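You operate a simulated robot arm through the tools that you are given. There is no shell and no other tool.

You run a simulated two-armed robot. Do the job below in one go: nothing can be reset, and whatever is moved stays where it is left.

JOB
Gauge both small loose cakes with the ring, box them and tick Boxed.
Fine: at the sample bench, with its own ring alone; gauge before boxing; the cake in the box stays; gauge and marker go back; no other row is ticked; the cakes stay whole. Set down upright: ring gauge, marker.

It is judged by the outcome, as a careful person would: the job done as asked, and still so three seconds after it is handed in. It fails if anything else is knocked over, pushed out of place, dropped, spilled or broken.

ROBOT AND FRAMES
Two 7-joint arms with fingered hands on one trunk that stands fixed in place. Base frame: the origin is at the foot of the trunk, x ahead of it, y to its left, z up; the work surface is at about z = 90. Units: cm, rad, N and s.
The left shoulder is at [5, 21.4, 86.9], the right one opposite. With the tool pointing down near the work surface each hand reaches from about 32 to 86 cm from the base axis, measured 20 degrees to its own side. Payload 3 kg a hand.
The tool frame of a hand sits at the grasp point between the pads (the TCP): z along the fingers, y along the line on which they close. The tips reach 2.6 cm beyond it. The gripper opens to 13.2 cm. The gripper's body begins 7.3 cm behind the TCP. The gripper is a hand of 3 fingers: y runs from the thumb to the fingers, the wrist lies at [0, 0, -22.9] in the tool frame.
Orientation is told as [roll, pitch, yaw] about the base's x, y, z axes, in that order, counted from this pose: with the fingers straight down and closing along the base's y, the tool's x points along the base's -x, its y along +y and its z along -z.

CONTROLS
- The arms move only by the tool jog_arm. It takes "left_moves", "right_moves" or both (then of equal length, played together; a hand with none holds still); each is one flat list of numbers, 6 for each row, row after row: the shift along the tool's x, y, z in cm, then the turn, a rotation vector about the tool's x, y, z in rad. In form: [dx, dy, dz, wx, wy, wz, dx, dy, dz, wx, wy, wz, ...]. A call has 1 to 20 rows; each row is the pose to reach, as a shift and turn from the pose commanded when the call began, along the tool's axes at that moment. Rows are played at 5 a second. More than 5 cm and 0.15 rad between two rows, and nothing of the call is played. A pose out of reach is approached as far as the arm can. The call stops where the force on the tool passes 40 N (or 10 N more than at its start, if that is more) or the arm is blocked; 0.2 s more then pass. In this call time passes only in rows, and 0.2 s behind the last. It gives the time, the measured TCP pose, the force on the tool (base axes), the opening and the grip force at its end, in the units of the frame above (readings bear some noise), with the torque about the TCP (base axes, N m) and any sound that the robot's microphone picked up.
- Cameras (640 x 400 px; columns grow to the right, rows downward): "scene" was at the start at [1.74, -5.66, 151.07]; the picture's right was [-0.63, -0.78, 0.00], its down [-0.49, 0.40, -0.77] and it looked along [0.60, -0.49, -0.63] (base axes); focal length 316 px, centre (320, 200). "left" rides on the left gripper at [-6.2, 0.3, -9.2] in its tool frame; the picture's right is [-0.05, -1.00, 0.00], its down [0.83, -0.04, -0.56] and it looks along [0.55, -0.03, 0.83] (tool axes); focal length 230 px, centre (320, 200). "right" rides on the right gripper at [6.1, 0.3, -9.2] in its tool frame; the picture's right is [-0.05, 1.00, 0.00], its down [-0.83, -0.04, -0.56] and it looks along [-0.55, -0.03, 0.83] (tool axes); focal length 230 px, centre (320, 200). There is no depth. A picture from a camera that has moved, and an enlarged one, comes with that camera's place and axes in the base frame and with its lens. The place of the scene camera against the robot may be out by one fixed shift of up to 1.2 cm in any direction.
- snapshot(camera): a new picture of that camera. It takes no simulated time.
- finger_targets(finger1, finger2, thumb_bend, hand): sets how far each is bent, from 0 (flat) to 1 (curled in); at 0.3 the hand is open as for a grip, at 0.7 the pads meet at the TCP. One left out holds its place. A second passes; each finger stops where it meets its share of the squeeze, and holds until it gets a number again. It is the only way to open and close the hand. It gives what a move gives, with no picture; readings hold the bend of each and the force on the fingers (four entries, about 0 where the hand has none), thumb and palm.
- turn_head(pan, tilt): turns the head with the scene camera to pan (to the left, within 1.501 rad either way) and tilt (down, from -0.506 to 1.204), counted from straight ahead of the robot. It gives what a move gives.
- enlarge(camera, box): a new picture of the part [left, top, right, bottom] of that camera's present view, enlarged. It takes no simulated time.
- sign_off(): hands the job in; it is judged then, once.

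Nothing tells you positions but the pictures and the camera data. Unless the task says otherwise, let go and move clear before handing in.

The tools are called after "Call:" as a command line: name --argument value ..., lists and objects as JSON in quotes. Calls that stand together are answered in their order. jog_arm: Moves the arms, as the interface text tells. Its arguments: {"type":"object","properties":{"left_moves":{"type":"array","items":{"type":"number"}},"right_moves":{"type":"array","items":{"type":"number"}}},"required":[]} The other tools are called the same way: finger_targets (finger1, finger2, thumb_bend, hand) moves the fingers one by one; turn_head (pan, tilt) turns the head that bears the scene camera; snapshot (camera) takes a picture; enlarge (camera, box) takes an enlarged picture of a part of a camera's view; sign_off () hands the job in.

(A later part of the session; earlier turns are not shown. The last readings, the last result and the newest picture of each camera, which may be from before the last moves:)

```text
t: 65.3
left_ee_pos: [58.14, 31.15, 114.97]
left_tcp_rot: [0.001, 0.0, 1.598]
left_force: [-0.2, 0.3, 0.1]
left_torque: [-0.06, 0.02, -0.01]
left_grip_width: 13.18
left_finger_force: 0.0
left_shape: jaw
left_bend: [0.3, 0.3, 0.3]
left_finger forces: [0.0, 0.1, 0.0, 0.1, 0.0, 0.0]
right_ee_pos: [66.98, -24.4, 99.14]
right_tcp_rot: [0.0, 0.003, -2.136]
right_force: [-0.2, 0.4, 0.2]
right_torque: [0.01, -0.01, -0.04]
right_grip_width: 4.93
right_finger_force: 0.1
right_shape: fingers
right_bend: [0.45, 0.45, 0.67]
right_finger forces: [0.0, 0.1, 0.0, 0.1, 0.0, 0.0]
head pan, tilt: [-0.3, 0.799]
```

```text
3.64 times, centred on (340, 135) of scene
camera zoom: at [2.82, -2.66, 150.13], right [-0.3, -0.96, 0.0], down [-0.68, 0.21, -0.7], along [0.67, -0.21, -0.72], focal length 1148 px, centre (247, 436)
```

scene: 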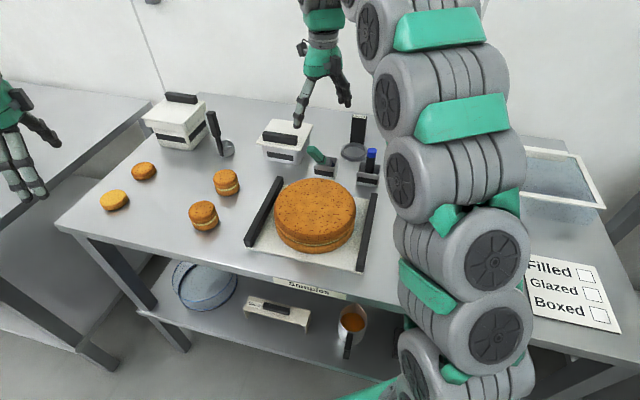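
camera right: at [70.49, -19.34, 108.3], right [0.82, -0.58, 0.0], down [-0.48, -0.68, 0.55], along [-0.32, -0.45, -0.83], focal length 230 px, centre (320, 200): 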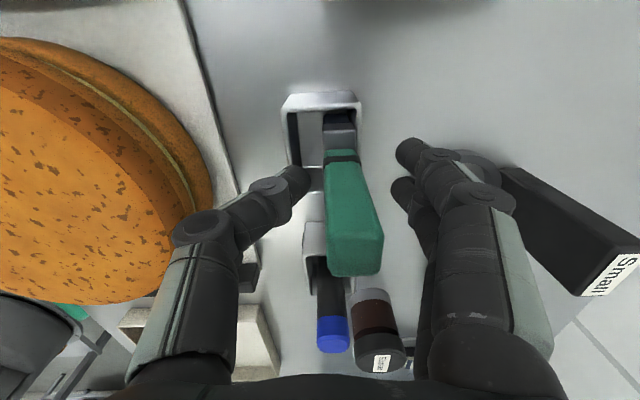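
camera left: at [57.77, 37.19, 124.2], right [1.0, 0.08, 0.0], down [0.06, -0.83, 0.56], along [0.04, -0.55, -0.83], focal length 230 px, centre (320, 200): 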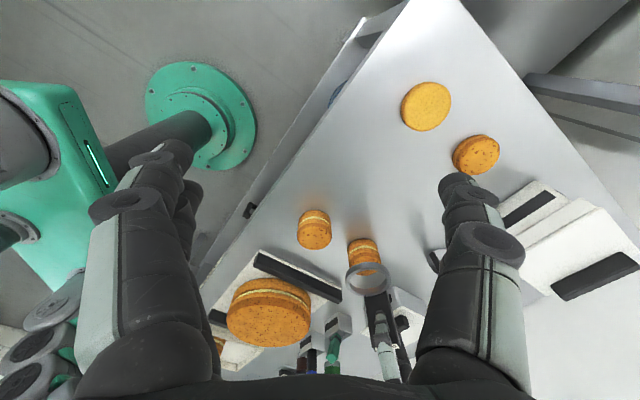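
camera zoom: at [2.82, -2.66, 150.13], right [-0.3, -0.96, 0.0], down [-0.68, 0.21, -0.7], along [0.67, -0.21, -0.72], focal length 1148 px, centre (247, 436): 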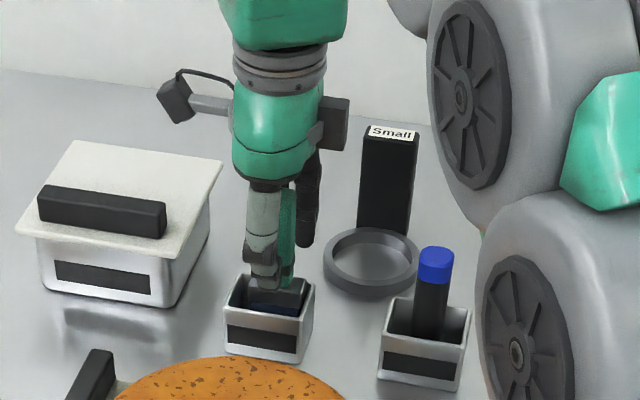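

It's about upright, perhaps a bit past. I zoom in to judge.

Call:
enlarge --camera "scene" --box '[305, 130, 365, 180]'

Call:
enlarge --camera "right" --box '[260, 80, 420, 290]'

Call:
enlarge --camera "left" --box '[290, 300, 390, 380]'

```text
8.00 times, centred on (335, 155) of scene
camera zoom: at [2.82, -2.66, 150.13], right [-0.3, -0.96, 0.0], down [-0.68, 0.21, -0.7], along [0.67, -0.21, -0.72], focal length 2526 px, centre (200, 560)
```

zoom: 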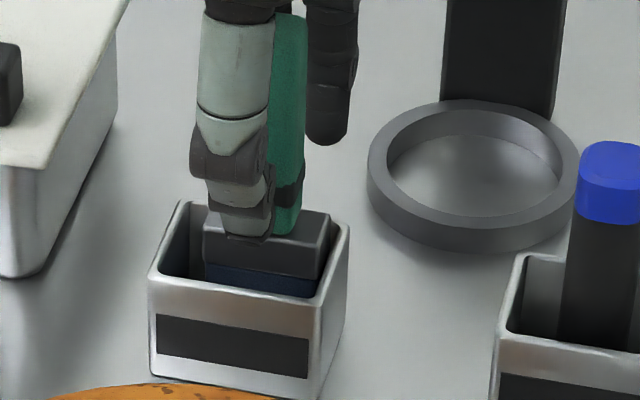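

```text
1.90 times, centred on (340, 185) of right
camera zoom: at [70.49, -19.34, 108.3], right [0.82, -0.58, 0.0], down [-0.48, -0.68, 0.55], along [-0.32, -0.45, -0.83], focal length 438 px, centre (282, 229)
```

zoom: 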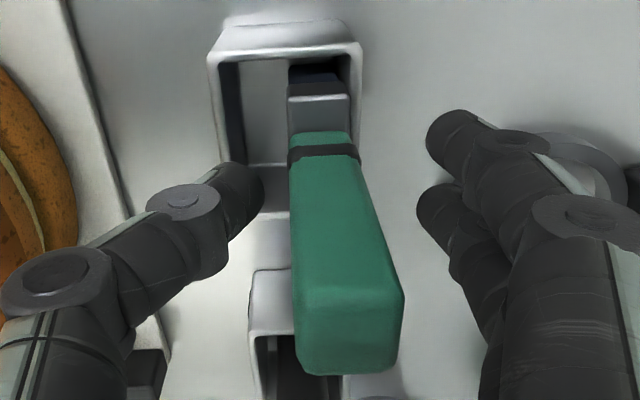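

```text
5.00 times, centred on (340, 340) of left
camera zoom: at [57.76, 37.19, 124.21], right [1.0, 0.08, 0.0], down [0.06, -0.83, 0.56], along [0.04, -0.55, -0.83], focal length 1150 px, centre (220, -500)
```

zoom: 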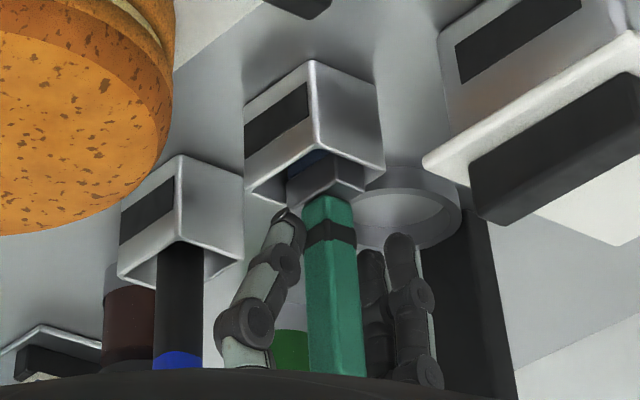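

The stamp now stands upright in its holder. I back the thumb off and see whether it stays.

Call:
finger_targets --hand "right" --finger1 0.4 --finger2 0.4 --thumb_bend 0.5

Call:
snapshot --camera "right"

Call:
enlarge --camera "scene" --box '[305, 130, 365, 180]'

```text
t: 66.3
left_ee_pos: [58.26, 31.24, 115.0]
left_tcp_rot: [0.0, 0.001, 1.598]
left_force: [-0.4, 0.4, -0.4]
left_torque: [-0.01, 0.0, 0.0]
left_grip_width: 13.2
left_finger_force: 0.1
left_shape: jaw
left_bend: [0.3, 0.3, 0.3]
left_finger forces: [0.0, 0.0, 0.0, 0.0, 0.0, 0.0]
right_ee_pos: [67.03, -24.33, 99.31]
right_tcp_rot: [-0.001, 0.005, -2.137]
right_force: [-1.4, 0.0, 0.3]
right_torque: [0.03, -0.02, 0.0]
right_grip_width: 8.37
right_finger_force: 0.0
right_shape: fingers
right_bend: [0.4, 0.4, 0.5]
right_finger forces: [0.0, 0.0, 0.0, 0.1, 0.0, 0.1]
head pan, tilt: [-0.3, 0.799]
```

```text
taken
camera right: at [70.49, -19.33, 108.33], right [0.82, -0.58, 0.0], down [-0.48, -0.68, 0.55], along [-0.32, -0.45, -0.83], focal length 230 px, centre (320, 200)
```

right: 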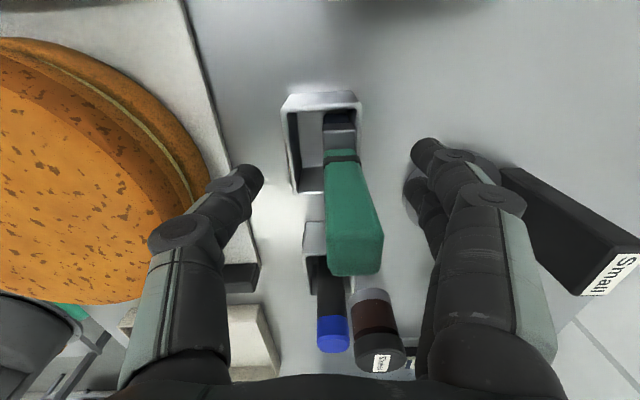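

```text
8.00 times, centred on (335, 155) of scene
camera zoom: at [2.82, -2.66, 150.13], right [-0.3, -0.96, 0.0], down [-0.68, 0.21, -0.7], along [0.67, -0.21, -0.72], focal length 2526 px, centre (200, 560)
```

zoom: 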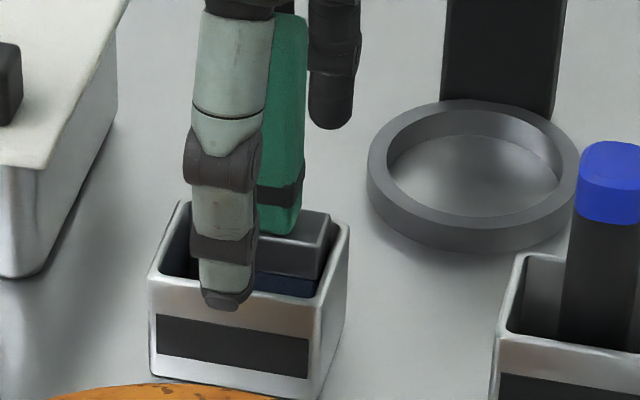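

It stays upright and seated. I withdraw the hand straight up.

Call:
jog_arm --right_moves '[0, 0.2, -2.0, 0, 0, 0, 0, 0.4, -4.5, 0, 0, 0, 0, 0.4, -8, 0, 0, 0, 0, 0.4, -11, 0, 0, 0]'

Call:
snapshot --camera "right"

Call:
enlarge --camera "scene" --box '[280, 100, 400, 190]'

Call:
enlarge --camera "left" --box '[290, 300, 390, 380]'

```text
t: 67.3
left_ee_pos: [58.25, 31.1, 114.92]
left_tcp_rot: [-0.001, 0.001, 1.596]
left_force: [-0.3, -0.2, -0.4]
left_torque: [0.0, -0.01, 0.0]
left_grip_width: 13.19
left_finger_force: 0.0
left_shape: jaw
left_bend: [0.3, 0.3, 0.3]
left_finger forces: [0.0, 0.0, 0.0, 0.1, 0.0, 0.1]
right_ee_pos: [67.36, -24.6, 110.21]
right_tcp_rot: [0.001, 0.004, -2.134]
right_force: [0.7, 0.0, 0.1]
right_torque: [0.0, -0.02, -0.02]
right_grip_width: 8.43
right_finger_force: 0.0
right_shape: fingers
right_bend: [0.4, 0.4, 0.5]
right_finger forces: [0.0, 0.0, 0.0, 0.0, 0.1, 0.1]
head pan, tilt: [-0.3, 0.799]
```

```text
taken
camera right: at [70.85, -19.71, 119.45], right [0.82, -0.58, 0.0], down [-0.48, -0.68, 0.55], along [-0.32, -0.45, -0.83], focal length 230 px, centre (320, 200)
```

right: 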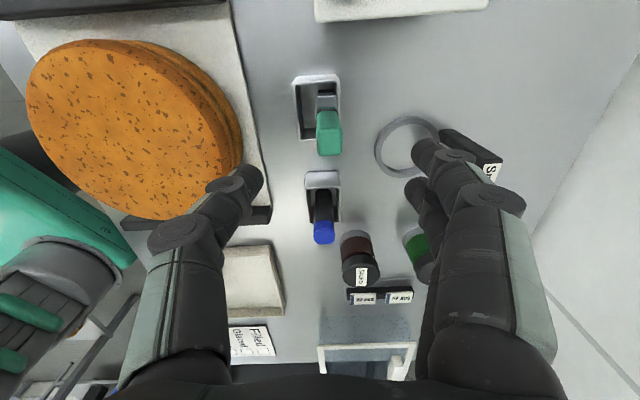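

```text
4.44 times, centred on (340, 145) of scene
camera zoom: at [2.81, -2.65, 150.13], right [-0.3, -0.96, 0.0], down [-0.68, 0.21, -0.7], along [0.67, -0.21, -0.72], focal length 1403 px, centre (231, 444)
```

zoom: 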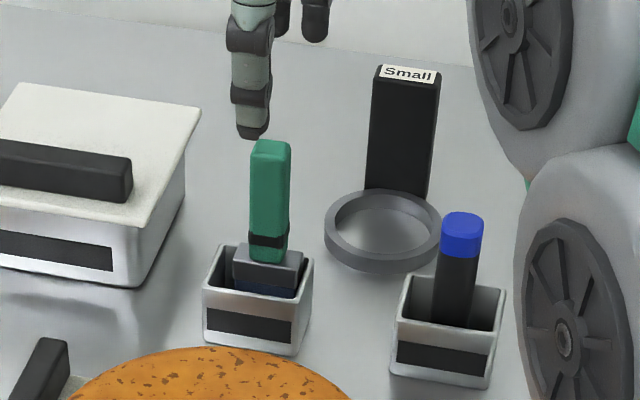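

```text
5.00 times, centred on (340, 340) of left
camera zoom: at [57.76, 37.19, 124.21], right [1.0, 0.08, 0.0], down [0.06, -0.83, 0.56], along [0.04, -0.55, -0.83], focal length 1150 px, centre (220, -500)
```

zoom: 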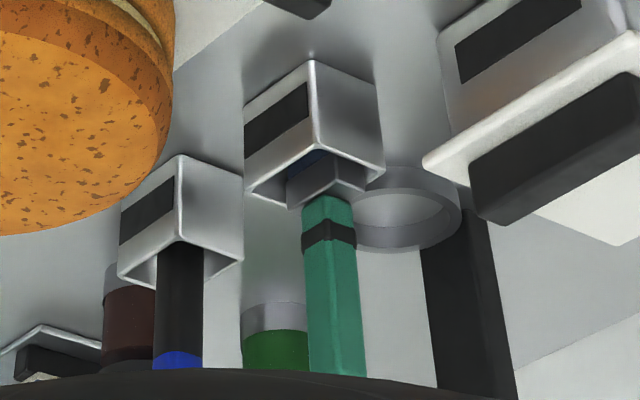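

The stamp stands upright again at its full original height, in its holder. Next I look at the box: I swing the right hand back to its natural orientation above the box area.

Call:
jog_arm --right_moves '[-2.83, -2.02, -0.73, 0, 0, -0.1425, -5.65, -4.04, -1.45, 0, 0, -0.285, -8.48, -6.05, -2.18, 0, 0, -0.4275, -11.31, -8.07, -2.91, 0, 0, -0.57, -14.14, -10.09, -3.64, 0, 0, -0.7125, -16.96, -12.11, -4.36, 0, 0, -0.855, -19.79, -14.13, -5.09, 0, 0, -0.9975, -22.62, -16.15, -5.82, 0, 0, -1.14, -25.44, -18.16, -6.55, 0, 0, -1.2825, -28.27, -20.18, -7.27, 0, 0, -1.425, -31.1, -22.2, -8, 0, 0, -1.567]'

Call:
snapshot --camera "right"

Call:
snapshot --camera "scene"

```text
t: 69.7
left_ee_pos: [58.13, 31.08, 114.89]
left_tcp_rot: [0.0, 0.002, 1.597]
left_force: [0.3, -0.1, -0.1]
left_torque: [-0.01, 0.0, 0.01]
left_grip_width: 13.16
left_finger_force: 0.1
left_shape: jaw
left_bend: [0.3, 0.3, 0.3]
left_finger forces: [0.1, 0.0, 0.0, 0.1, 0.1, 0.0]
right_ee_pos: [31.8, -38.96, 117.81]
right_tcp_rot: [0.006, 0.003, -0.568]
right_force: [-0.3, -0.8, -0.2]
right_torque: [0.0, -0.03, 0.01]
right_grip_width: 8.44
right_finger_force: 0.0
right_shape: fingers
right_bend: [0.4, 0.4, 0.5]
right_finger forces: [0.0, 0.1, 0.0, 0.1, 0.0, 0.0]
head pan, tilt: [-0.3, 0.799]
```

```text
taken
camera right: at [26.78, -35.28, 126.97], right [0.58, 0.81, 0.0], down [0.68, -0.48, 0.55], along [0.45, -0.32, -0.83], focal length 230 px, centre (320, 200)
```

right: 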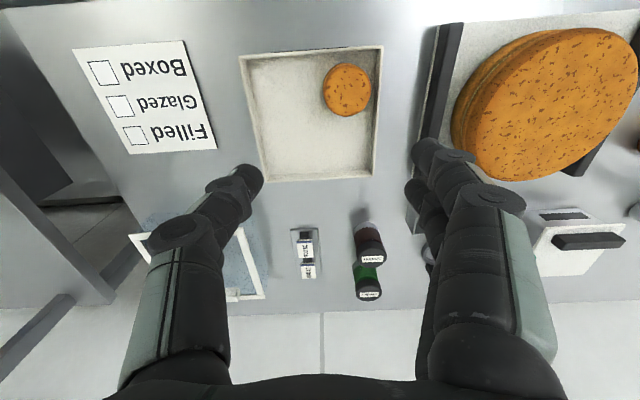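

```text
taken
```

scene: 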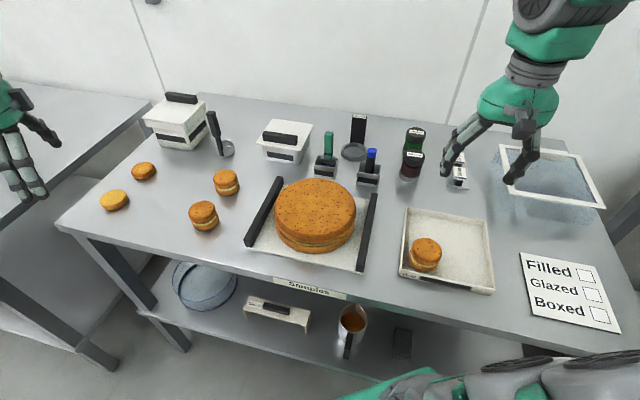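

A clear view of box and tick sheet. I zoom in to measure both.

Call:
enlarge --camera "right" --box '[225, 30, 395, 190]'

Call:
enlarge --camera "right" --box '[60, 30, 230, 160]'

Call:
enlarge --camera "scene" --box '[390, 190, 510, 300]'

```text
2.50 times, centred on (310, 110) of right
camera zoom: at [26.78, -35.28, 126.97], right [0.58, 0.81, 0.0], down [0.68, -0.48, 0.55], along [0.45, -0.32, -0.83], focal length 575 px, centre (345, 425)
```

zoom: 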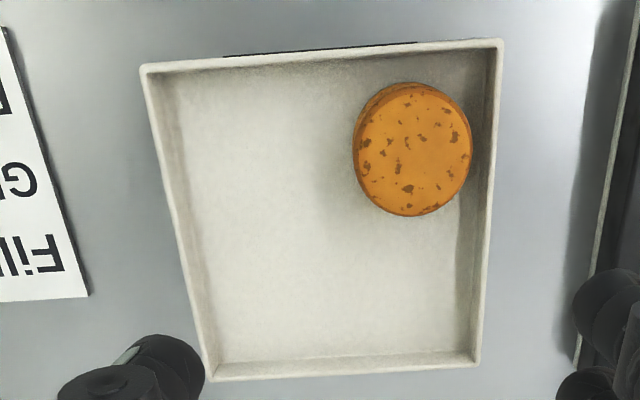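

```text
3.08 times, centred on (145, 95) of right
camera zoom: at [26.78, -35.28, 126.97], right [0.58, 0.81, 0.0], down [0.68, -0.48, 0.55], along [0.45, -0.32, -0.83], focal length 708 px, centre (858, 523)
```

zoom: 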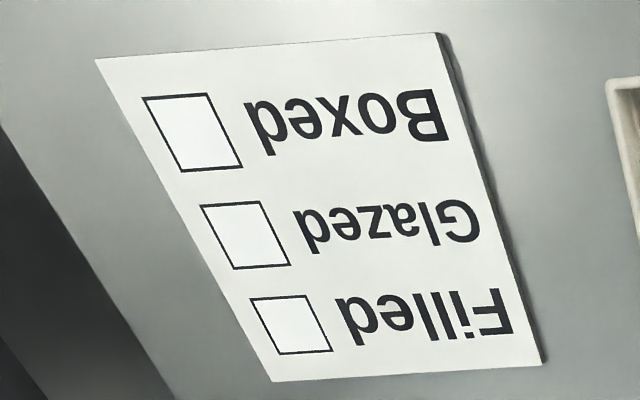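

```text
3.64 times, centred on (450, 245) of scene
camera zoom: at [2.81, -2.66, 150.13], right [-0.3, -0.96, 0.0], down [-0.68, 0.21, -0.7], along [0.67, -0.21, -0.72], focal length 1148 px, centre (-153, 36)
```

zoom: 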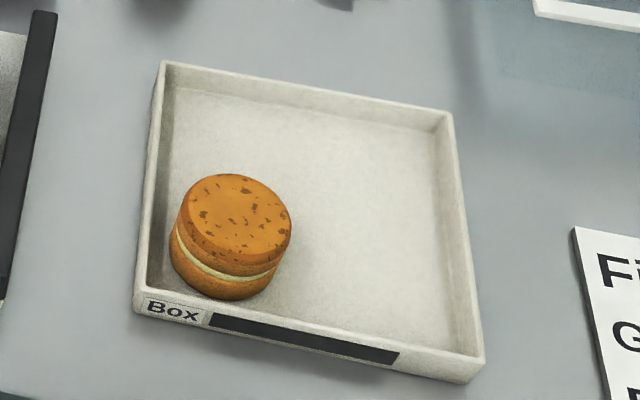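

The box is an 18 cm square tray centred near (34.1, -41.2), the resident cake sits in its near-left part, leaving free room at near-right and far-middle. Now I pre-shape the hand to about 9.5 cm and move over cake A.

Call:
finger_targets --hand "right" --finger1 0.42 --finger2 0.42 --thumb_bend 0.42

Call:
jog_arm --right_moves '[0.27, 4.61, 0.51, 0, 0, 0, 0.53, 9.21, 1.02, 0, 0, 0, 0.8, 13.82, 1.54, 0, 0, 0, 1.07, 18.42, 2.05, 0, 0, 0, 1.33, 23.03, 2.56, 0, 0, 0, 1.6, 27.64, 3.07, 0, 0, 0, 1.87, 32.24, 3.58, 0, 0, 0, 2.13, 36.85, 4.09, 0, 0, 0, 2.4, 41.45, 4.6, 0, 0, 0, 2.67, 46.06, 5.12, 0, 0, 0, 2.93, 50.67, 5.63, 0, 0, 0, 3.2, 55.27, 6.14, 0, 0, 0]'

Call:
snapshot --camera "right"

Call:
snapshot --camera "left"

Call:
snapshot --camera "scene"

```text
t: 70.7
left_ee_pos: [58.22, 31.16, 115.09]
left_tcp_rot: [-0.001, 0.0, 1.596]
left_force: [-0.1, -0.2, 0.8]
left_torque: [0.01, 0.02, 0.01]
left_grip_width: 13.19
left_finger_force: 0.1
left_shape: jaw
left_bend: [0.3, 0.3, 0.3]
left_finger forces: [0.1, 0.1, 0.0, 0.0, 0.0, 0.1]
right_ee_pos: [31.88, -38.83, 117.81]
right_tcp_rot: [0.006, 0.001, -0.568]
right_force: [-0.4, -0.2, -0.4]
right_torque: [0.0, 0.03, -0.05]
right_grip_width: 9.51
right_finger_force: 0.1
right_shape: fingers
right_bend: [0.42, 0.42, 0.42]
right_finger forces: [0.0, 0.0, 0.1, 0.0, 0.0, 0.0]
head pan, tilt: [-0.3, 0.799]
```

```text
t: 73.3
left_ee_pos: [58.24, 31.15, 114.95]
left_tcp_rot: [0.0, 0.0, 1.597]
left_force: [0.6, 0.5, 0.8]
left_torque: [-0.01, -0.01, 0.0]
left_grip_width: 13.15
left_finger_force: 0.2
left_shape: jaw
left_bend: [0.3, 0.3, 0.3]
left_finger forces: [0.0, 0.1, 0.1, 0.0, 0.0, 0.0]
right_ee_pos: [59.01, 9.71, 112.0]
right_tcp_rot: [0.003, 0.002, -0.568]
right_force: [0.9, 0.6, 0.8]
right_torque: [-0.02, -0.02, -0.02]
right_grip_width: 9.5
right_finger_force: 0.2
right_shape: fingers
right_bend: [0.42, 0.42, 0.42]
right_finger forces: [0.0, 0.0, 0.1, 0.1, 0.0, 0.1]
head pan, tilt: [-0.3, 0.799]
```

```text
taken
camera right: at [53.91, 13.33, 121.13], right [0.58, 0.81, 0.0], down [0.68, -0.49, 0.55], along [0.45, -0.32, -0.83], focal length 230 px, centre (320, 200)
```

right: 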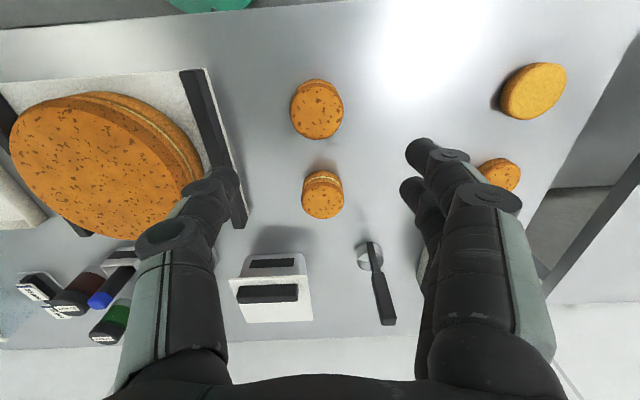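

```text
taken
camera left: at [57.76, 37.19, 124.21], right [1.0, 0.08, 0.0], down [0.06, -0.83, 0.56], along [0.04, -0.55, -0.83], focal length 230 px, centre (320, 200)
```

left: 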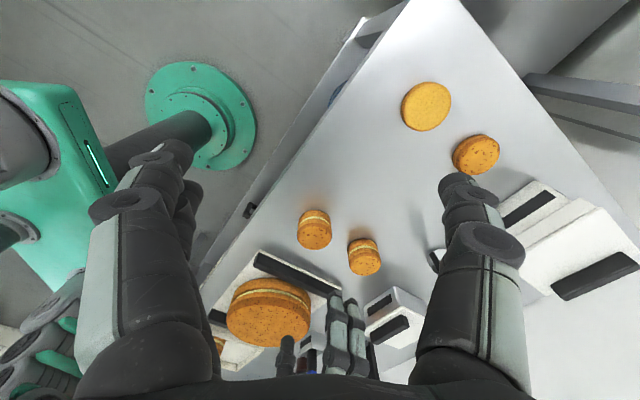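

```text
taken
```

scene: 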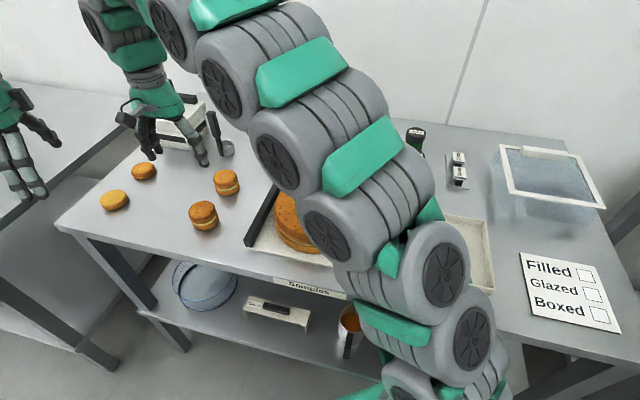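

Cake A is nearly under the hand (about 0.35 cm off). I correct and lower to just above it.

Call:
jog_arm --right_moves '[-0.1, -0.18, 3.5, 0, 0, 0, -0.2, -0.35, 7.0, 0, 0, 0, -0.2, -0.35, 10.5, 0, 0, 0, -0.2, -0.35, 13.8, 0, 0, 0]'

Call:
snapshot --camera "right"

Call:
enlarge --camera "left" --box '[250, 180, 410, 300]'

Call:
enlarge --camera "scene" --box '[140, 120, 280, 240]'

```text
t: 74.3
left_ee_pos: [58.23, 31.03, 114.88]
left_tcp_rot: [0.001, -0.001, 1.595]
left_force: [0.3, 0.4, 0.6]
left_torque: [-0.02, 0.01, -0.02]
left_grip_width: 13.2
left_finger_force: 0.0
left_shape: jaw
left_bend: [0.3, 0.3, 0.3]
left_finger forces: [0.0, 0.1, 0.0, 0.0, 0.1, 0.0]
right_ee_pos: [59.17, 9.19, 98.23]
right_tcp_rot: [0.004, -0.002, -0.57]
right_force: [-0.5, 0.4, 0.1]
right_torque: [-0.02, -0.02, -0.01]
right_grip_width: 9.49
right_finger_force: 0.1
right_shape: fingers
right_bend: [0.42, 0.42, 0.42]
right_finger forces: [0.1, 0.0, 0.1, 0.0, 0.0, 0.0]
head pan, tilt: [-0.3, 0.799]
```

```text
taken
camera right: at [54.08, 12.83, 107.31], right [0.58, 0.81, 0.0], down [0.68, -0.49, 0.55], along [0.45, -0.32, -0.83], focal length 230 px, centre (320, 200)
```

right: 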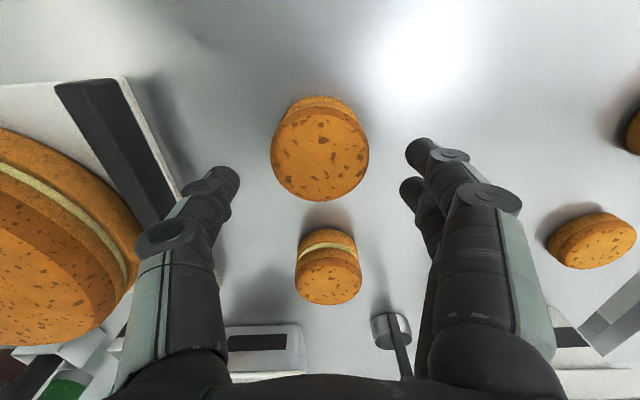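

```text
3.33 times, centred on (330, 240) of left
camera zoom: at [57.77, 37.19, 124.21], right [1.0, 0.08, 0.0], down [0.06, -0.83, 0.56], along [0.04, -0.55, -0.83], focal length 767 px, centre (287, 67)
```

zoom: 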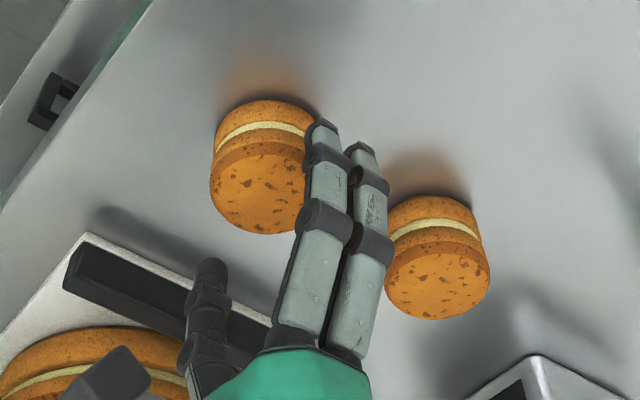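

```text
3.33 times, centred on (210, 180) of scene
camera zoom: at [2.82, -2.66, 150.13], right [-0.3, -0.96, 0.0], down [-0.68, 0.21, -0.7], along [0.67, -0.21, -0.72], focal length 1052 px, centre (687, 267)
```

zoom: 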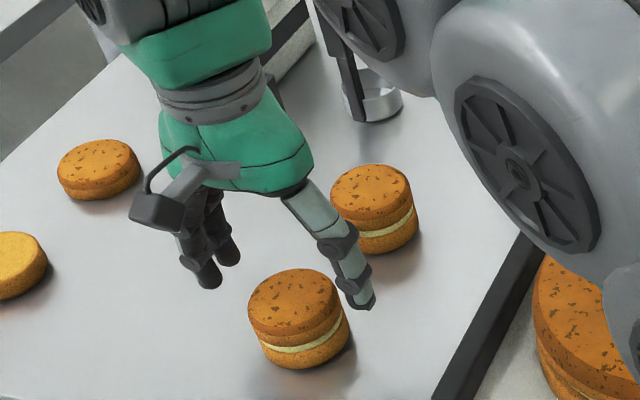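

Centred well. Descending around the cake.

Call:
jog_arm --right_moves '[0.15, 0, 1.5, 0, 0, 0, 0.15, 0, 3.0, 0, 0, 0, 0.15, 0, 4.2, 0, 0, 0, 0.15, 0, 4.9, 0, 0, 0]'

Call:
snapshot --camera "right"

Call:
enlarge --camera "scene" --box '[140, 120, 280, 240]'

```text
t: 75.3
left_ee_pos: [58.06, 31.09, 115.01]
left_tcp_rot: [0.001, 0.001, 1.599]
left_force: [0.5, 0.2, 0.8]
left_torque: [0.0, 0.01, 0.0]
left_grip_width: 13.22
left_finger_force: 0.1
left_shape: jaw
left_bend: [0.3, 0.3, 0.3]
left_finger forces: [0.0, 0.0, 0.0, 0.0, 0.1, 0.0]
right_ee_pos: [59.01, 9.32, 93.46]
right_tcp_rot: [0.004, -0.001, -0.571]
right_force: [0.2, -0.1, -0.7]
right_torque: [0.0, 0.01, -0.02]
right_grip_width: 9.53
right_finger_force: 0.0
right_shape: fingers
right_bend: [0.42, 0.42, 0.42]
right_finger forces: [0.0, 0.0, 0.0, 0.0, 0.1, 0.0]
head pan, tilt: [-0.3, 0.799]
```

```text
taken
camera right: at [53.89, 12.85, 102.53], right [0.58, 0.81, 0.01], down [0.67, -0.49, 0.56], along [0.45, -0.32, -0.83], focal length 230 px, centre (320, 200)
```

right: 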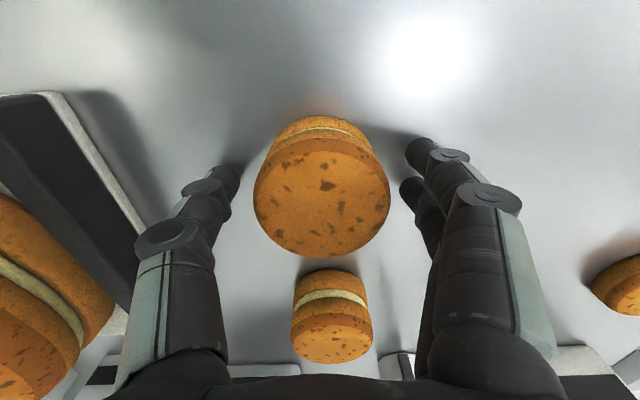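

```text
3.33 times, centred on (210, 180) of scene
camera zoom: at [2.82, -2.66, 150.13], right [-0.3, -0.96, 0.0], down [-0.68, 0.21, -0.7], along [0.67, -0.21, -0.72], focal length 1052 px, centre (687, 267)
```

zoom: 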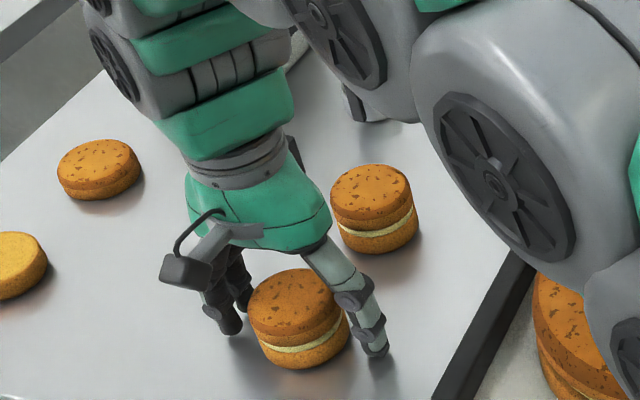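

The cake is centred between thumb and fingers. I close carefully toward contact.

Call:
finger_targets --hand "right" --finger1 0.515 --finger2 0.515 --thumb_bend 0.515

Call:
finger_targets --hand "right" --finger1 0.53 --finger2 0.53 --thumb_bend 0.53

Call:
snapshot --camera "right"

```text
t: 76.3
left_ee_pos: [58.15, 31.02, 115.0]
left_tcp_rot: [-0.001, -0.001, 1.597]
left_force: [-0.4, -0.4, -0.1]
left_torque: [-0.03, 0.0, 0.04]
left_grip_width: 13.19
left_finger_force: 0.1
left_shape: jaw
left_bend: [0.3, 0.3, 0.3]
left_finger forces: [0.0, 0.1, 0.0, 0.0, 0.0, 0.0]
right_ee_pos: [58.87, 9.14, 93.35]
right_tcp_rot: [0.006, 0.001, -0.568]
right_force: [-0.3, 0.1, 0.2]
right_torque: [0.01, -0.01, 0.0]
right_grip_width: 6.53
right_finger_force: 0.0
right_shape: fingers
right_bend: [0.51, 0.51, 0.51]
right_finger forces: [0.0, 0.0, 0.0, 0.0, 0.1, 0.0]
head pan, tilt: [-0.3, 0.799]
```

```text
t: 77.3
left_ee_pos: [58.14, 31.09, 115.04]
left_tcp_rot: [0.001, 0.001, 1.597]
left_force: [-1.2, 0.2, 0.4]
left_torque: [0.0, 0.02, -0.01]
left_grip_width: 13.2
left_finger_force: 0.1
left_shape: jaw
left_bend: [0.3, 0.3, 0.3]
left_finger forces: [0.0, 0.0, 0.0, 0.0, 0.0, 0.1]
right_ee_pos: [58.84, 9.25, 93.35]
right_tcp_rot: [0.006, 0.0, -0.569]
right_force: [0.1, 0.5, -0.4]
right_torque: [-0.01, 0.0, -0.02]
right_grip_width: 6.13
right_finger_force: 1.0
right_shape: fingers
right_bend: [0.52, 0.52, 0.52]
right_finger forces: [0.6, 0.4, 0.0, 0.0, 0.9, 0.0]
head pan, tilt: [-0.3, 0.799]
```

```text
taken
camera right: at [53.87, 12.84, 102.53], right [0.58, 0.81, 0.01], down [0.68, -0.49, 0.55], along [0.45, -0.32, -0.83], focal length 230 px, centre (320, 200)
```

right: 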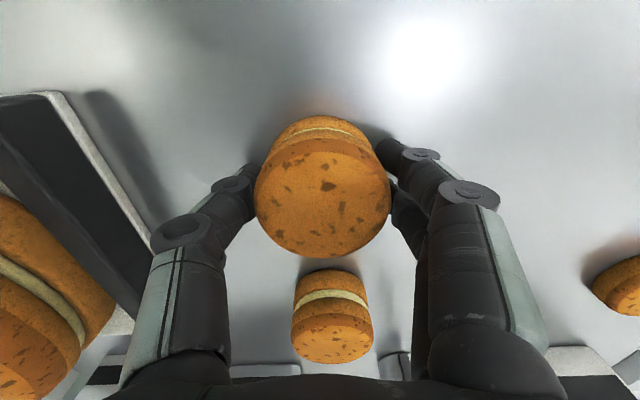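

Contact with about 1 N. I tighten slightly for a secure but gentle hold.

Call:
finger_targets --hand "right" --finger1 0.56 --finger2 0.56 --thumb_bend 0.56

```text
t: 78.3
left_ee_pos: [58.13, 31.08, 115.04]
left_tcp_rot: [0.001, 0.0, 1.598]
left_force: [0.8, -0.4, -0.1]
left_torque: [0.03, -0.01, -0.04]
left_grip_width: 13.18
left_finger_force: 0.1
left_shape: jaw
left_bend: [0.3, 0.3, 0.3]
left_finger forces: [0.0, 0.1, 0.0, 0.1, 0.0, 0.0]
right_ee_pos: [58.94, 9.33, 93.4]
right_tcp_rot: [0.004, 0.001, -0.57]
right_force: [-0.9, 0.1, 0.0]
right_torque: [-0.01, -0.01, 0.02]
right_grip_width: 5.97
right_finger_force: 4.0
right_shape: fingers
right_bend: [0.53, 0.53, 0.54]
right_finger forces: [2.5, 2.0, 0.1, 0.1, 4.3, 0.1]
head pan, tilt: [-0.3, 0.799]
```

About 4 N grip. I lift slowly and check that it holds.

Call:
jog_arm --right_moves '[0, 0, -0.4, 0, 0, 0, 0, 0, -0.9, 0, 0, 0, 0, 0, -1.6, 0, 0, 0, 0, 0, -2.5, 0, 0, 0]'

Call:
snapshot --camera "right"

Call:
enlarge --camera "scene" --box '[140, 120, 280, 240]'

```text
t: 79.3
left_ee_pos: [58.21, 31.17, 115.05]
left_tcp_rot: [0.001, -0.001, 1.596]
left_force: [-0.5, 0.3, 0.8]
left_torque: [0.0, -0.03, 0.02]
left_grip_width: 13.17
left_finger_force: 0.0
left_shape: jaw
left_bend: [0.3, 0.3, 0.3]
left_finger forces: [0.1, 0.1, 0.0, 0.0, 0.1, 0.0]
right_ee_pos: [58.8, 9.23, 95.93]
right_tcp_rot: [0.004, 0.0, -0.569]
right_force: [-0.2, 0.4, -1.5]
right_torque: [-0.01, 0.0, -0.04]
right_grip_width: 5.96
right_finger_force: 4.2
right_shape: fingers
right_bend: [0.53, 0.53, 0.54]
right_finger forces: [2.5, 2.0, 0.0, 0.0, 4.3, 0.1]
head pan, tilt: [-0.3, 0.799]
```

```text
taken
camera right: at [53.73, 12.84, 105.09], right [0.58, 0.81, 0.01], down [0.68, -0.49, 0.55], along [0.45, -0.32, -0.83], focal length 230 px, centre (320, 200)
```

right: 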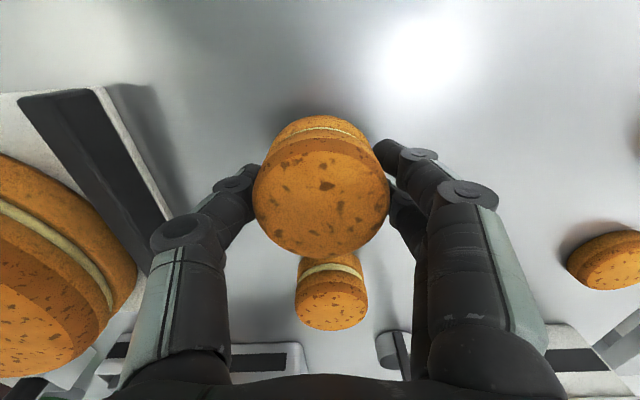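

```text
3.33 times, centred on (210, 180) of scene
camera zoom: at [2.82, -2.65, 150.13], right [-0.3, -0.96, 0.0], down [-0.68, 0.21, -0.7], along [0.67, -0.21, -0.72], focal length 1052 px, centre (687, 267)
```

zoom: 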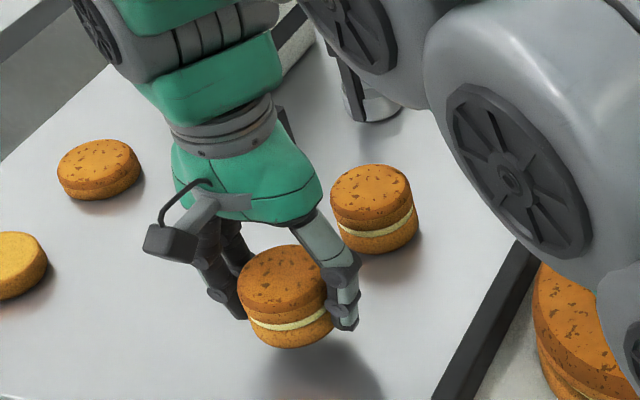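

Cake A is held level. I raise it and carry it smoothly over to the box.

Call:
jog_arm --right_moves '[0, 0, -1.5, 0, 0, 0, 0, 0, -4, 0, 0, 0, 0, 0, -7, 0, 0, 0, 0, 0, -10, 0, 0, 0, 0, 0, -13, 0, 0, 0, 0, 0, -15.3, 0, 0, 0, 0, 0, -16.3, 0, 0, 0]'

Call:
jog_arm --right_moves '[-0.05, -1.5, 0, 0, 0, 0, -0.12, -4, 0, 0, 0, 0, -0.23, -7.5, 0, 0, 0, 0, -0.35, -11.5, 0, 0, 0, 0, -0.48, -15.7, 0, 0, 0, 0, -0.61, -20, 0, 0, 0, 0, -0.74, -24.3, 0, 0, 0, 0, -0.88, -28.6, 0, 0, 0, 0, -1.01, -32.9, 0, 0, 0, 0, -1.14, -37.2, 0, 0, 0, 0, -1.27, -41.5, 0, 0, 0, 0, -1.4, -45.8, 0, 0, 0, 0, -1.52, -49.8, 0, 0, 0, 0, -1.63, -53.3, 0, 0, 0, 0, -1.72, -56.2, 0, 0, 0, 0, -1.78, -58.2, 0, 0, 0, 0, -1.82, -59.46, -0.2, 0, 0, 0]'

Call:
snapshot --camera "right"

Call:
snapshot --camera "scene"

```text
t: 80.9
left_ee_pos: [58.18, 31.08, 115.06]
left_tcp_rot: [0.0, 0.001, 1.598]
left_force: [-0.4, 0.6, -0.1]
left_torque: [0.03, -0.02, -0.03]
left_grip_width: 13.2
left_finger_force: 0.0
left_shape: jaw
left_bend: [0.3, 0.3, 0.3]
left_finger forces: [0.0, 0.0, 0.0, 0.0, 0.1, 0.0]
right_ee_pos: [58.72, 9.3, 112.13]
right_tcp_rot: [0.004, 0.001, -0.568]
right_force: [-1.0, -0.2, -1.8]
right_torque: [0.01, 0.01, -0.01]
right_grip_width: 5.97
right_finger_force: 4.1
right_shape: fingers
right_bend: [0.53, 0.53, 0.54]
right_finger forces: [2.5, 2.1, 0.0, 0.0, 4.4, 0.0]
head pan, tilt: [-0.3, 0.799]
```

```text
t: 84.5
left_ee_pos: [58.23, 31.05, 115.06]
left_tcp_rot: [-0.001, -0.001, 1.595]
left_force: [0.4, 0.0, 0.3]
left_torque: [0.01, -0.01, -0.02]
left_grip_width: 13.2
left_finger_force: 0.0
left_shape: jaw
left_bend: [0.3, 0.3, 0.3]
left_finger forces: [0.0, 0.1, 0.1, 0.1, 0.1, 0.0]
right_ee_pos: [28.41, -42.03, 112.26]
right_tcp_rot: [0.005, 0.001, -0.567]
right_force: [-0.1, 0.8, -0.5]
right_torque: [0.01, 0.02, -0.02]
right_grip_width: 5.96
right_finger_force: 3.9
right_shape: fingers
right_bend: [0.53, 0.53, 0.54]
right_finger forces: [2.5, 2.2, 0.1, 0.0, 4.5, 0.0]
head pan, tilt: [-0.3, 0.799]
```

```text
taken
camera right: at [23.33, -38.52, 121.36], right [0.58, 0.81, 0.0], down [0.68, -0.48, 0.56], along [0.45, -0.32, -0.83], focal length 230 px, centre (320, 200)
```

right: 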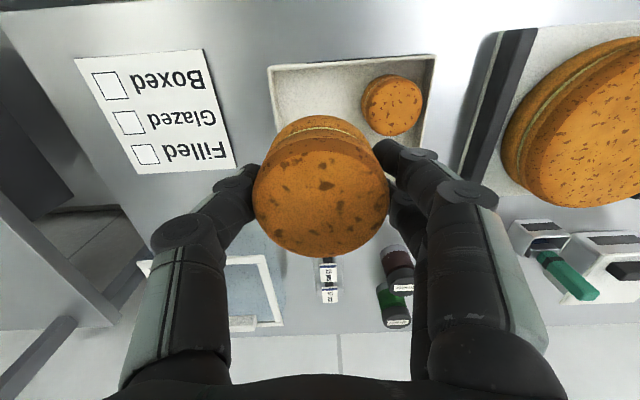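

```text
taken
```

scene: 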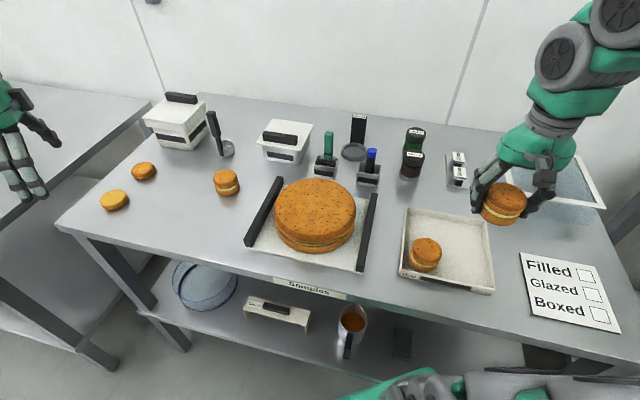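

Cake A is over the free near-right part of the box. I lower it most of the way and check clearances.

Call:
jog_arm --right_moves '[0, 0, 2, 0, 0, 0, 0, 0, 5, 0, 0, 0, 0, 0, 8.5, 0, 0, 0, 0, 0, 12, 0, 0, 0, 0, 0, 14.2, 0, 0, 0]'

Call:
snapshot --camera "right"

Call:
enlarge --camera "scene" --box '[380, 170, 520, 300]'

```text
t: 85.7
left_ee_pos: [58.13, 31.12, 115.02]
left_tcp_rot: [-0.002, 0.0, 1.596]
left_force: [-0.6, -0.2, -0.2]
left_torque: [0.0, 0.01, 0.02]
left_grip_width: 13.19
left_finger_force: 0.0
left_shape: jaw
left_bend: [0.3, 0.3, 0.3]
left_finger forces: [0.0, 0.0, 0.0, 0.0, 0.1, 0.0]
right_ee_pos: [28.4, -41.8, 98.05]
right_tcp_rot: [0.007, -0.001, -0.567]
right_force: [0.1, 0.1, -1.4]
right_torque: [0.0, 0.04, 0.0]
right_grip_width: 5.92
right_finger_force: 4.2
right_shape: fingers
right_bend: [0.53, 0.53, 0.54]
right_finger forces: [2.5, 2.2, 0.1, 0.1, 4.5, 0.0]
head pan, tilt: [-0.3, 0.799]
```

```text
taken
camera right: at [23.33, -38.24, 107.19], right [0.58, 0.81, 0.01], down [0.68, -0.49, 0.55], along [0.45, -0.32, -0.83], focal length 230 px, centre (320, 200)
```

right: 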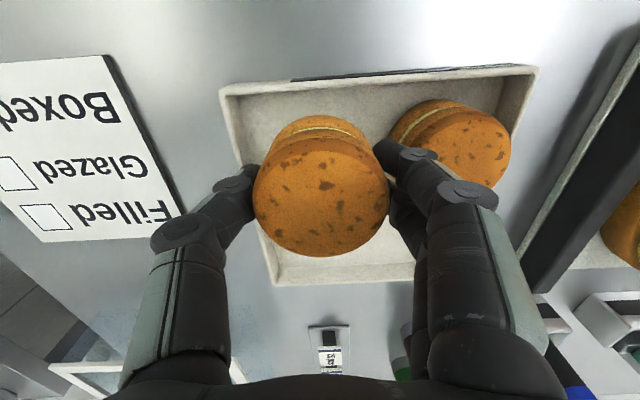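

```text
3.08 times, centred on (450, 235) of scene
camera zoom: at [2.82, -2.66, 150.13], right [-0.3, -0.96, 0.0], down [-0.68, 0.21, -0.7], along [0.67, -0.21, -0.72], focal length 972 px, centre (-80, 92)
```

zoom: 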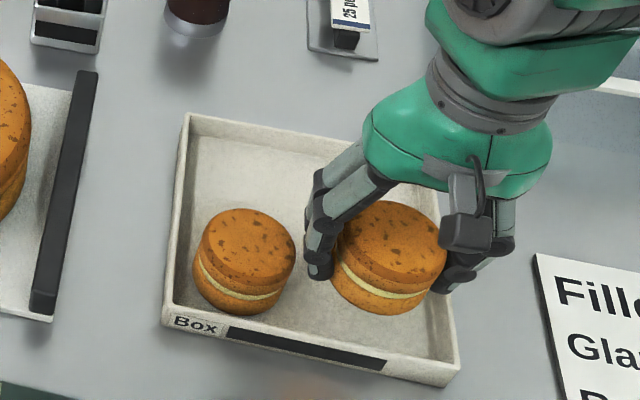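

Clearances look good on both sides. I lower the rest gently toward the box floor.

Call:
jog_arm --right_moves '[0, -0.05, 1.2, 0, 0, 0, 0, -0.05, 2.4, 0, 0, 0, 0, -0.05, 3.2, 0, 0, 0, 0, -0.05, 3.7, 0, 0, 0]'

Call:
snapshot --camera "right"

Call:
enlarge --camera "scene" --box '[380, 170, 520, 300]'

```text
t: 86.7
left_ee_pos: [58.23, 31.09, 114.91]
left_tcp_rot: [0.0, 0.0, 1.598]
left_force: [0.0, 0.3, 0.4]
left_torque: [0.0, 0.01, 0.04]
left_grip_width: 13.2
left_finger_force: 0.1
left_shape: jaw
left_bend: [0.3, 0.3, 0.3]
left_finger forces: [0.1, 0.0, 0.0, 0.0, 0.0, 0.1]
right_ee_pos: [28.27, -42.05, 94.32]
right_tcp_rot: [0.005, 0.002, -0.568]
right_force: [0.7, -0.7, -1.1]
right_torque: [0.0, -0.03, -0.02]
right_grip_width: 5.95
right_finger_force: 4.8
right_shape: fingers
right_bend: [0.53, 0.53, 0.54]
right_finger forces: [2.5, 2.9, 0.0, 0.0, 4.6, 0.0]
head pan, tilt: [-0.3, 0.799]
```

```text
taken
camera right: at [23.25, -38.47, 103.44], right [0.58, 0.81, 0.0], down [0.68, -0.49, 0.55], along [0.45, -0.32, -0.83], focal length 230 px, centre (320, 200)
```

right: 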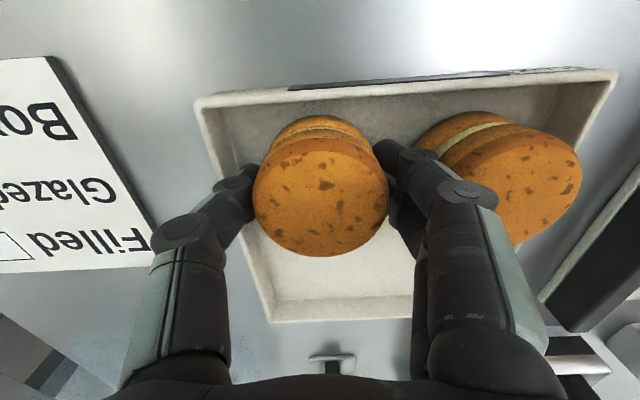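

```text
3.08 times, centred on (450, 235) of scene
camera zoom: at [2.82, -2.66, 150.13], right [-0.3, -0.96, 0.0], down [-0.68, 0.21, -0.7], along [0.67, -0.21, -0.72], focal length 972 px, centre (-80, 92)
```

zoom: 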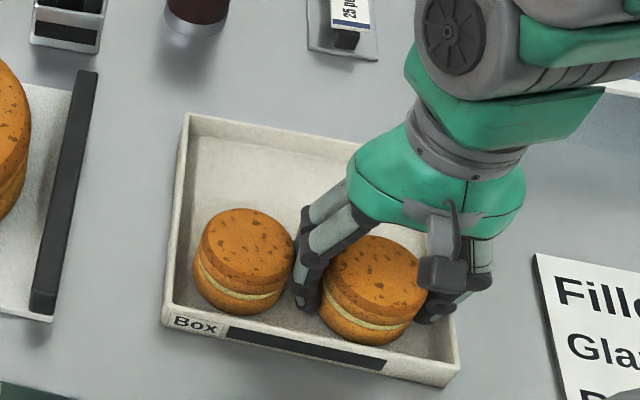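

I check finger clearance to the resident cake and the wall before going lower.

Call:
enlarge --camera "right" --box '[180, 60, 480, 250]'

Call:
enlarge --camera "scene" --box '[420, 220, 500, 290]'

```text
2.11 times, centred on (330, 155) of right
camera zoom: at [23.25, -38.47, 103.44], right [0.58, 0.81, 0.0], down [0.68, -0.49, 0.55], along [0.45, -0.32, -0.83], focal length 484 px, centre (299, 295)
```

zoom: 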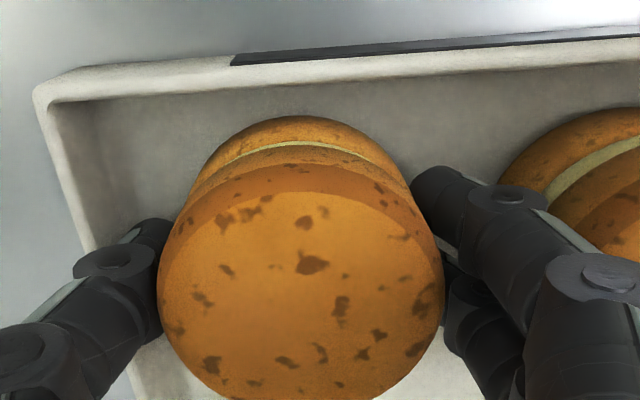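

```text
5.71 times, centred on (460, 255) of scene
camera zoom: at [2.82, -2.66, 150.13], right [-0.3, -0.96, 0.0], down [-0.68, 0.21, -0.7], along [0.67, -0.21, -0.72], focal length 1804 px, centre (-480, -114)
```

zoom: 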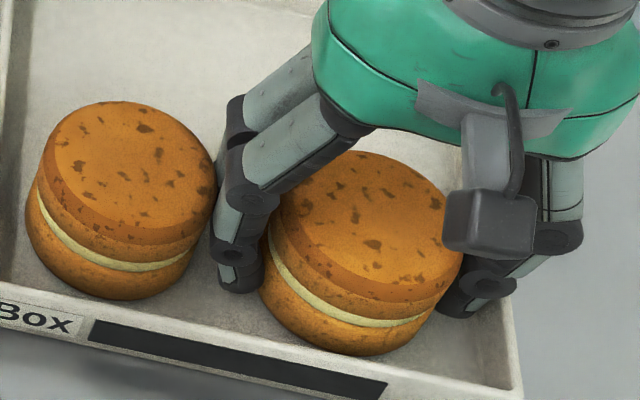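

There is a small gap on each side. I shift a touch (0.15 cm) away from the resident cake and set cake A down.

Call:
jog_arm --right_moves '[0, -0.15, 0, 0, 0, 0, 0, -0.15, 0.2, 0, 0, 0, 0, -0.15, 0.3, 0, 0, 0]'

Call:
jog_arm --right_moves '[0, 0, 0.1, 0, 0, 0, 0, 0, 0.15, 0, 0, 0]'

```text
t: 87.5
left_ee_pos: [58.26, 31.11, 115.01]
left_tcp_rot: [0.001, 0.0, 1.596]
left_force: [-0.2, -0.7, -0.2]
left_torque: [0.02, -0.05, -0.03]
left_grip_width: 13.2
left_finger_force: 0.1
left_shape: jaw
left_bend: [0.3, 0.3, 0.3]
left_finger forces: [0.1, 0.0, 0.0, 0.1, 0.0, 0.0]
right_ee_pos: [28.21, -42.05, 93.92]
right_tcp_rot: [0.004, 0.0, -0.57]
right_force: [-0.2, -0.6, -0.9]
right_torque: [-0.02, 0.01, 0.01]
right_grip_width: 5.95
right_finger_force: 5.5
right_shape: fingers
right_bend: [0.53, 0.53, 0.54]
right_finger forces: [2.5, 2.8, 0.1, 0.0, 4.7, 0.0]
head pan, tilt: [-0.3, 0.799]
```

```text
t: 88.1
left_ee_pos: [58.2, 31.08, 114.86]
left_tcp_rot: [0.001, 0.0, 1.596]
left_force: [0.9, 0.2, -0.5]
left_torque: [0.01, -0.02, 0.0]
left_grip_width: 13.2
left_finger_force: 0.0
left_shape: jaw
left_bend: [0.3, 0.3, 0.3]
left_finger forces: [0.0, 0.1, 0.0, 0.1, 0.1, 0.0]
right_ee_pos: [28.41, -42.24, 93.8]
right_tcp_rot: [0.005, 0.0, -0.569]
right_force: [0.3, 0.5, 2.2]
right_torque: [-0.01, 0.01, -0.01]
right_grip_width: 5.95
right_finger_force: 4.4
right_shape: fingers
right_bend: [0.53, 0.53, 0.54]
right_finger forces: [2.8, 2.8, 0.0, 0.0, 4.5, 0.0]
head pan, tilt: [-0.3, 0.799]
```

The cake touches the box floor. I release by opening just a little.

Call:
finger_targets --hand "right" --finger1 0.505 --finger2 0.505 --thumb_bend 0.5

Call:
enlarge --camera "right" --box '[180, 60, 480, 250]'

Call:
enlarge --camera "scene" --box '[420, 220, 500, 290]'

```text
t: 89.1
left_ee_pos: [58.19, 31.19, 115.11]
left_tcp_rot: [-0.001, -0.001, 1.597]
left_force: [1.2, 0.6, -0.5]
left_torque: [0.01, -0.01, -0.03]
left_grip_width: 13.17
left_finger_force: 0.1
left_shape: jaw
left_bend: [0.3, 0.3, 0.3]
left_finger forces: [0.0, 0.0, 0.0, 0.0, 0.0, 0.1]
right_ee_pos: [28.37, -42.11, 93.96]
right_tcp_rot: [0.003, 0.0, -0.569]
right_force: [0.6, 0.7, 0.3]
right_torque: [-0.03, -0.01, 0.04]
right_grip_width: 6.58
right_finger_force: 0.6
right_shape: fingers
right_bend: [0.5, 0.5, 0.51]
right_finger forces: [0.1, 0.0, 0.0, 0.1, 1.6, 0.0]
head pan, tilt: [-0.3, 0.799]
```

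```text
2.11 times, centred on (330, 155) of right
camera zoom: at [23.23, -38.48, 103.03], right [0.58, 0.81, 0.01], down [0.68, -0.49, 0.55], along [0.45, -0.32, -0.83], focal length 484 px, centre (299, 295)
```

zoom: 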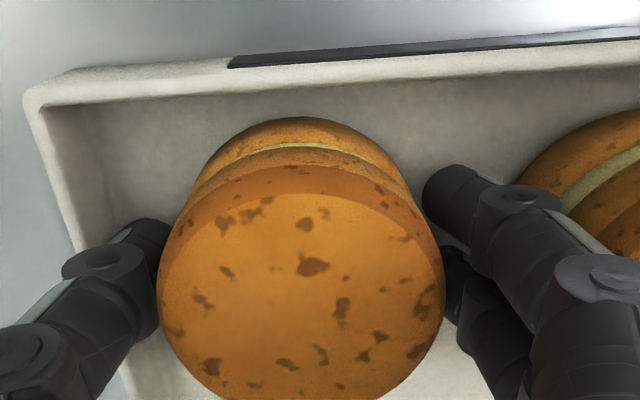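

```text
5.71 times, centred on (460, 255) of scene
camera zoom: at [2.82, -2.65, 150.13], right [-0.3, -0.96, 0.0], down [-0.68, 0.21, -0.7], along [0.67, -0.21, -0.72], focal length 1804 px, centre (-480, -114)
```

zoom: 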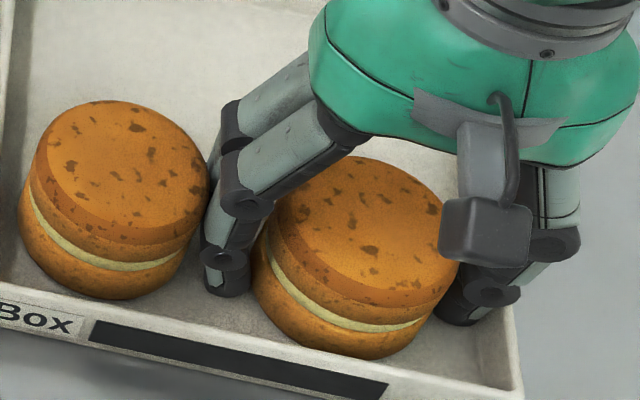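

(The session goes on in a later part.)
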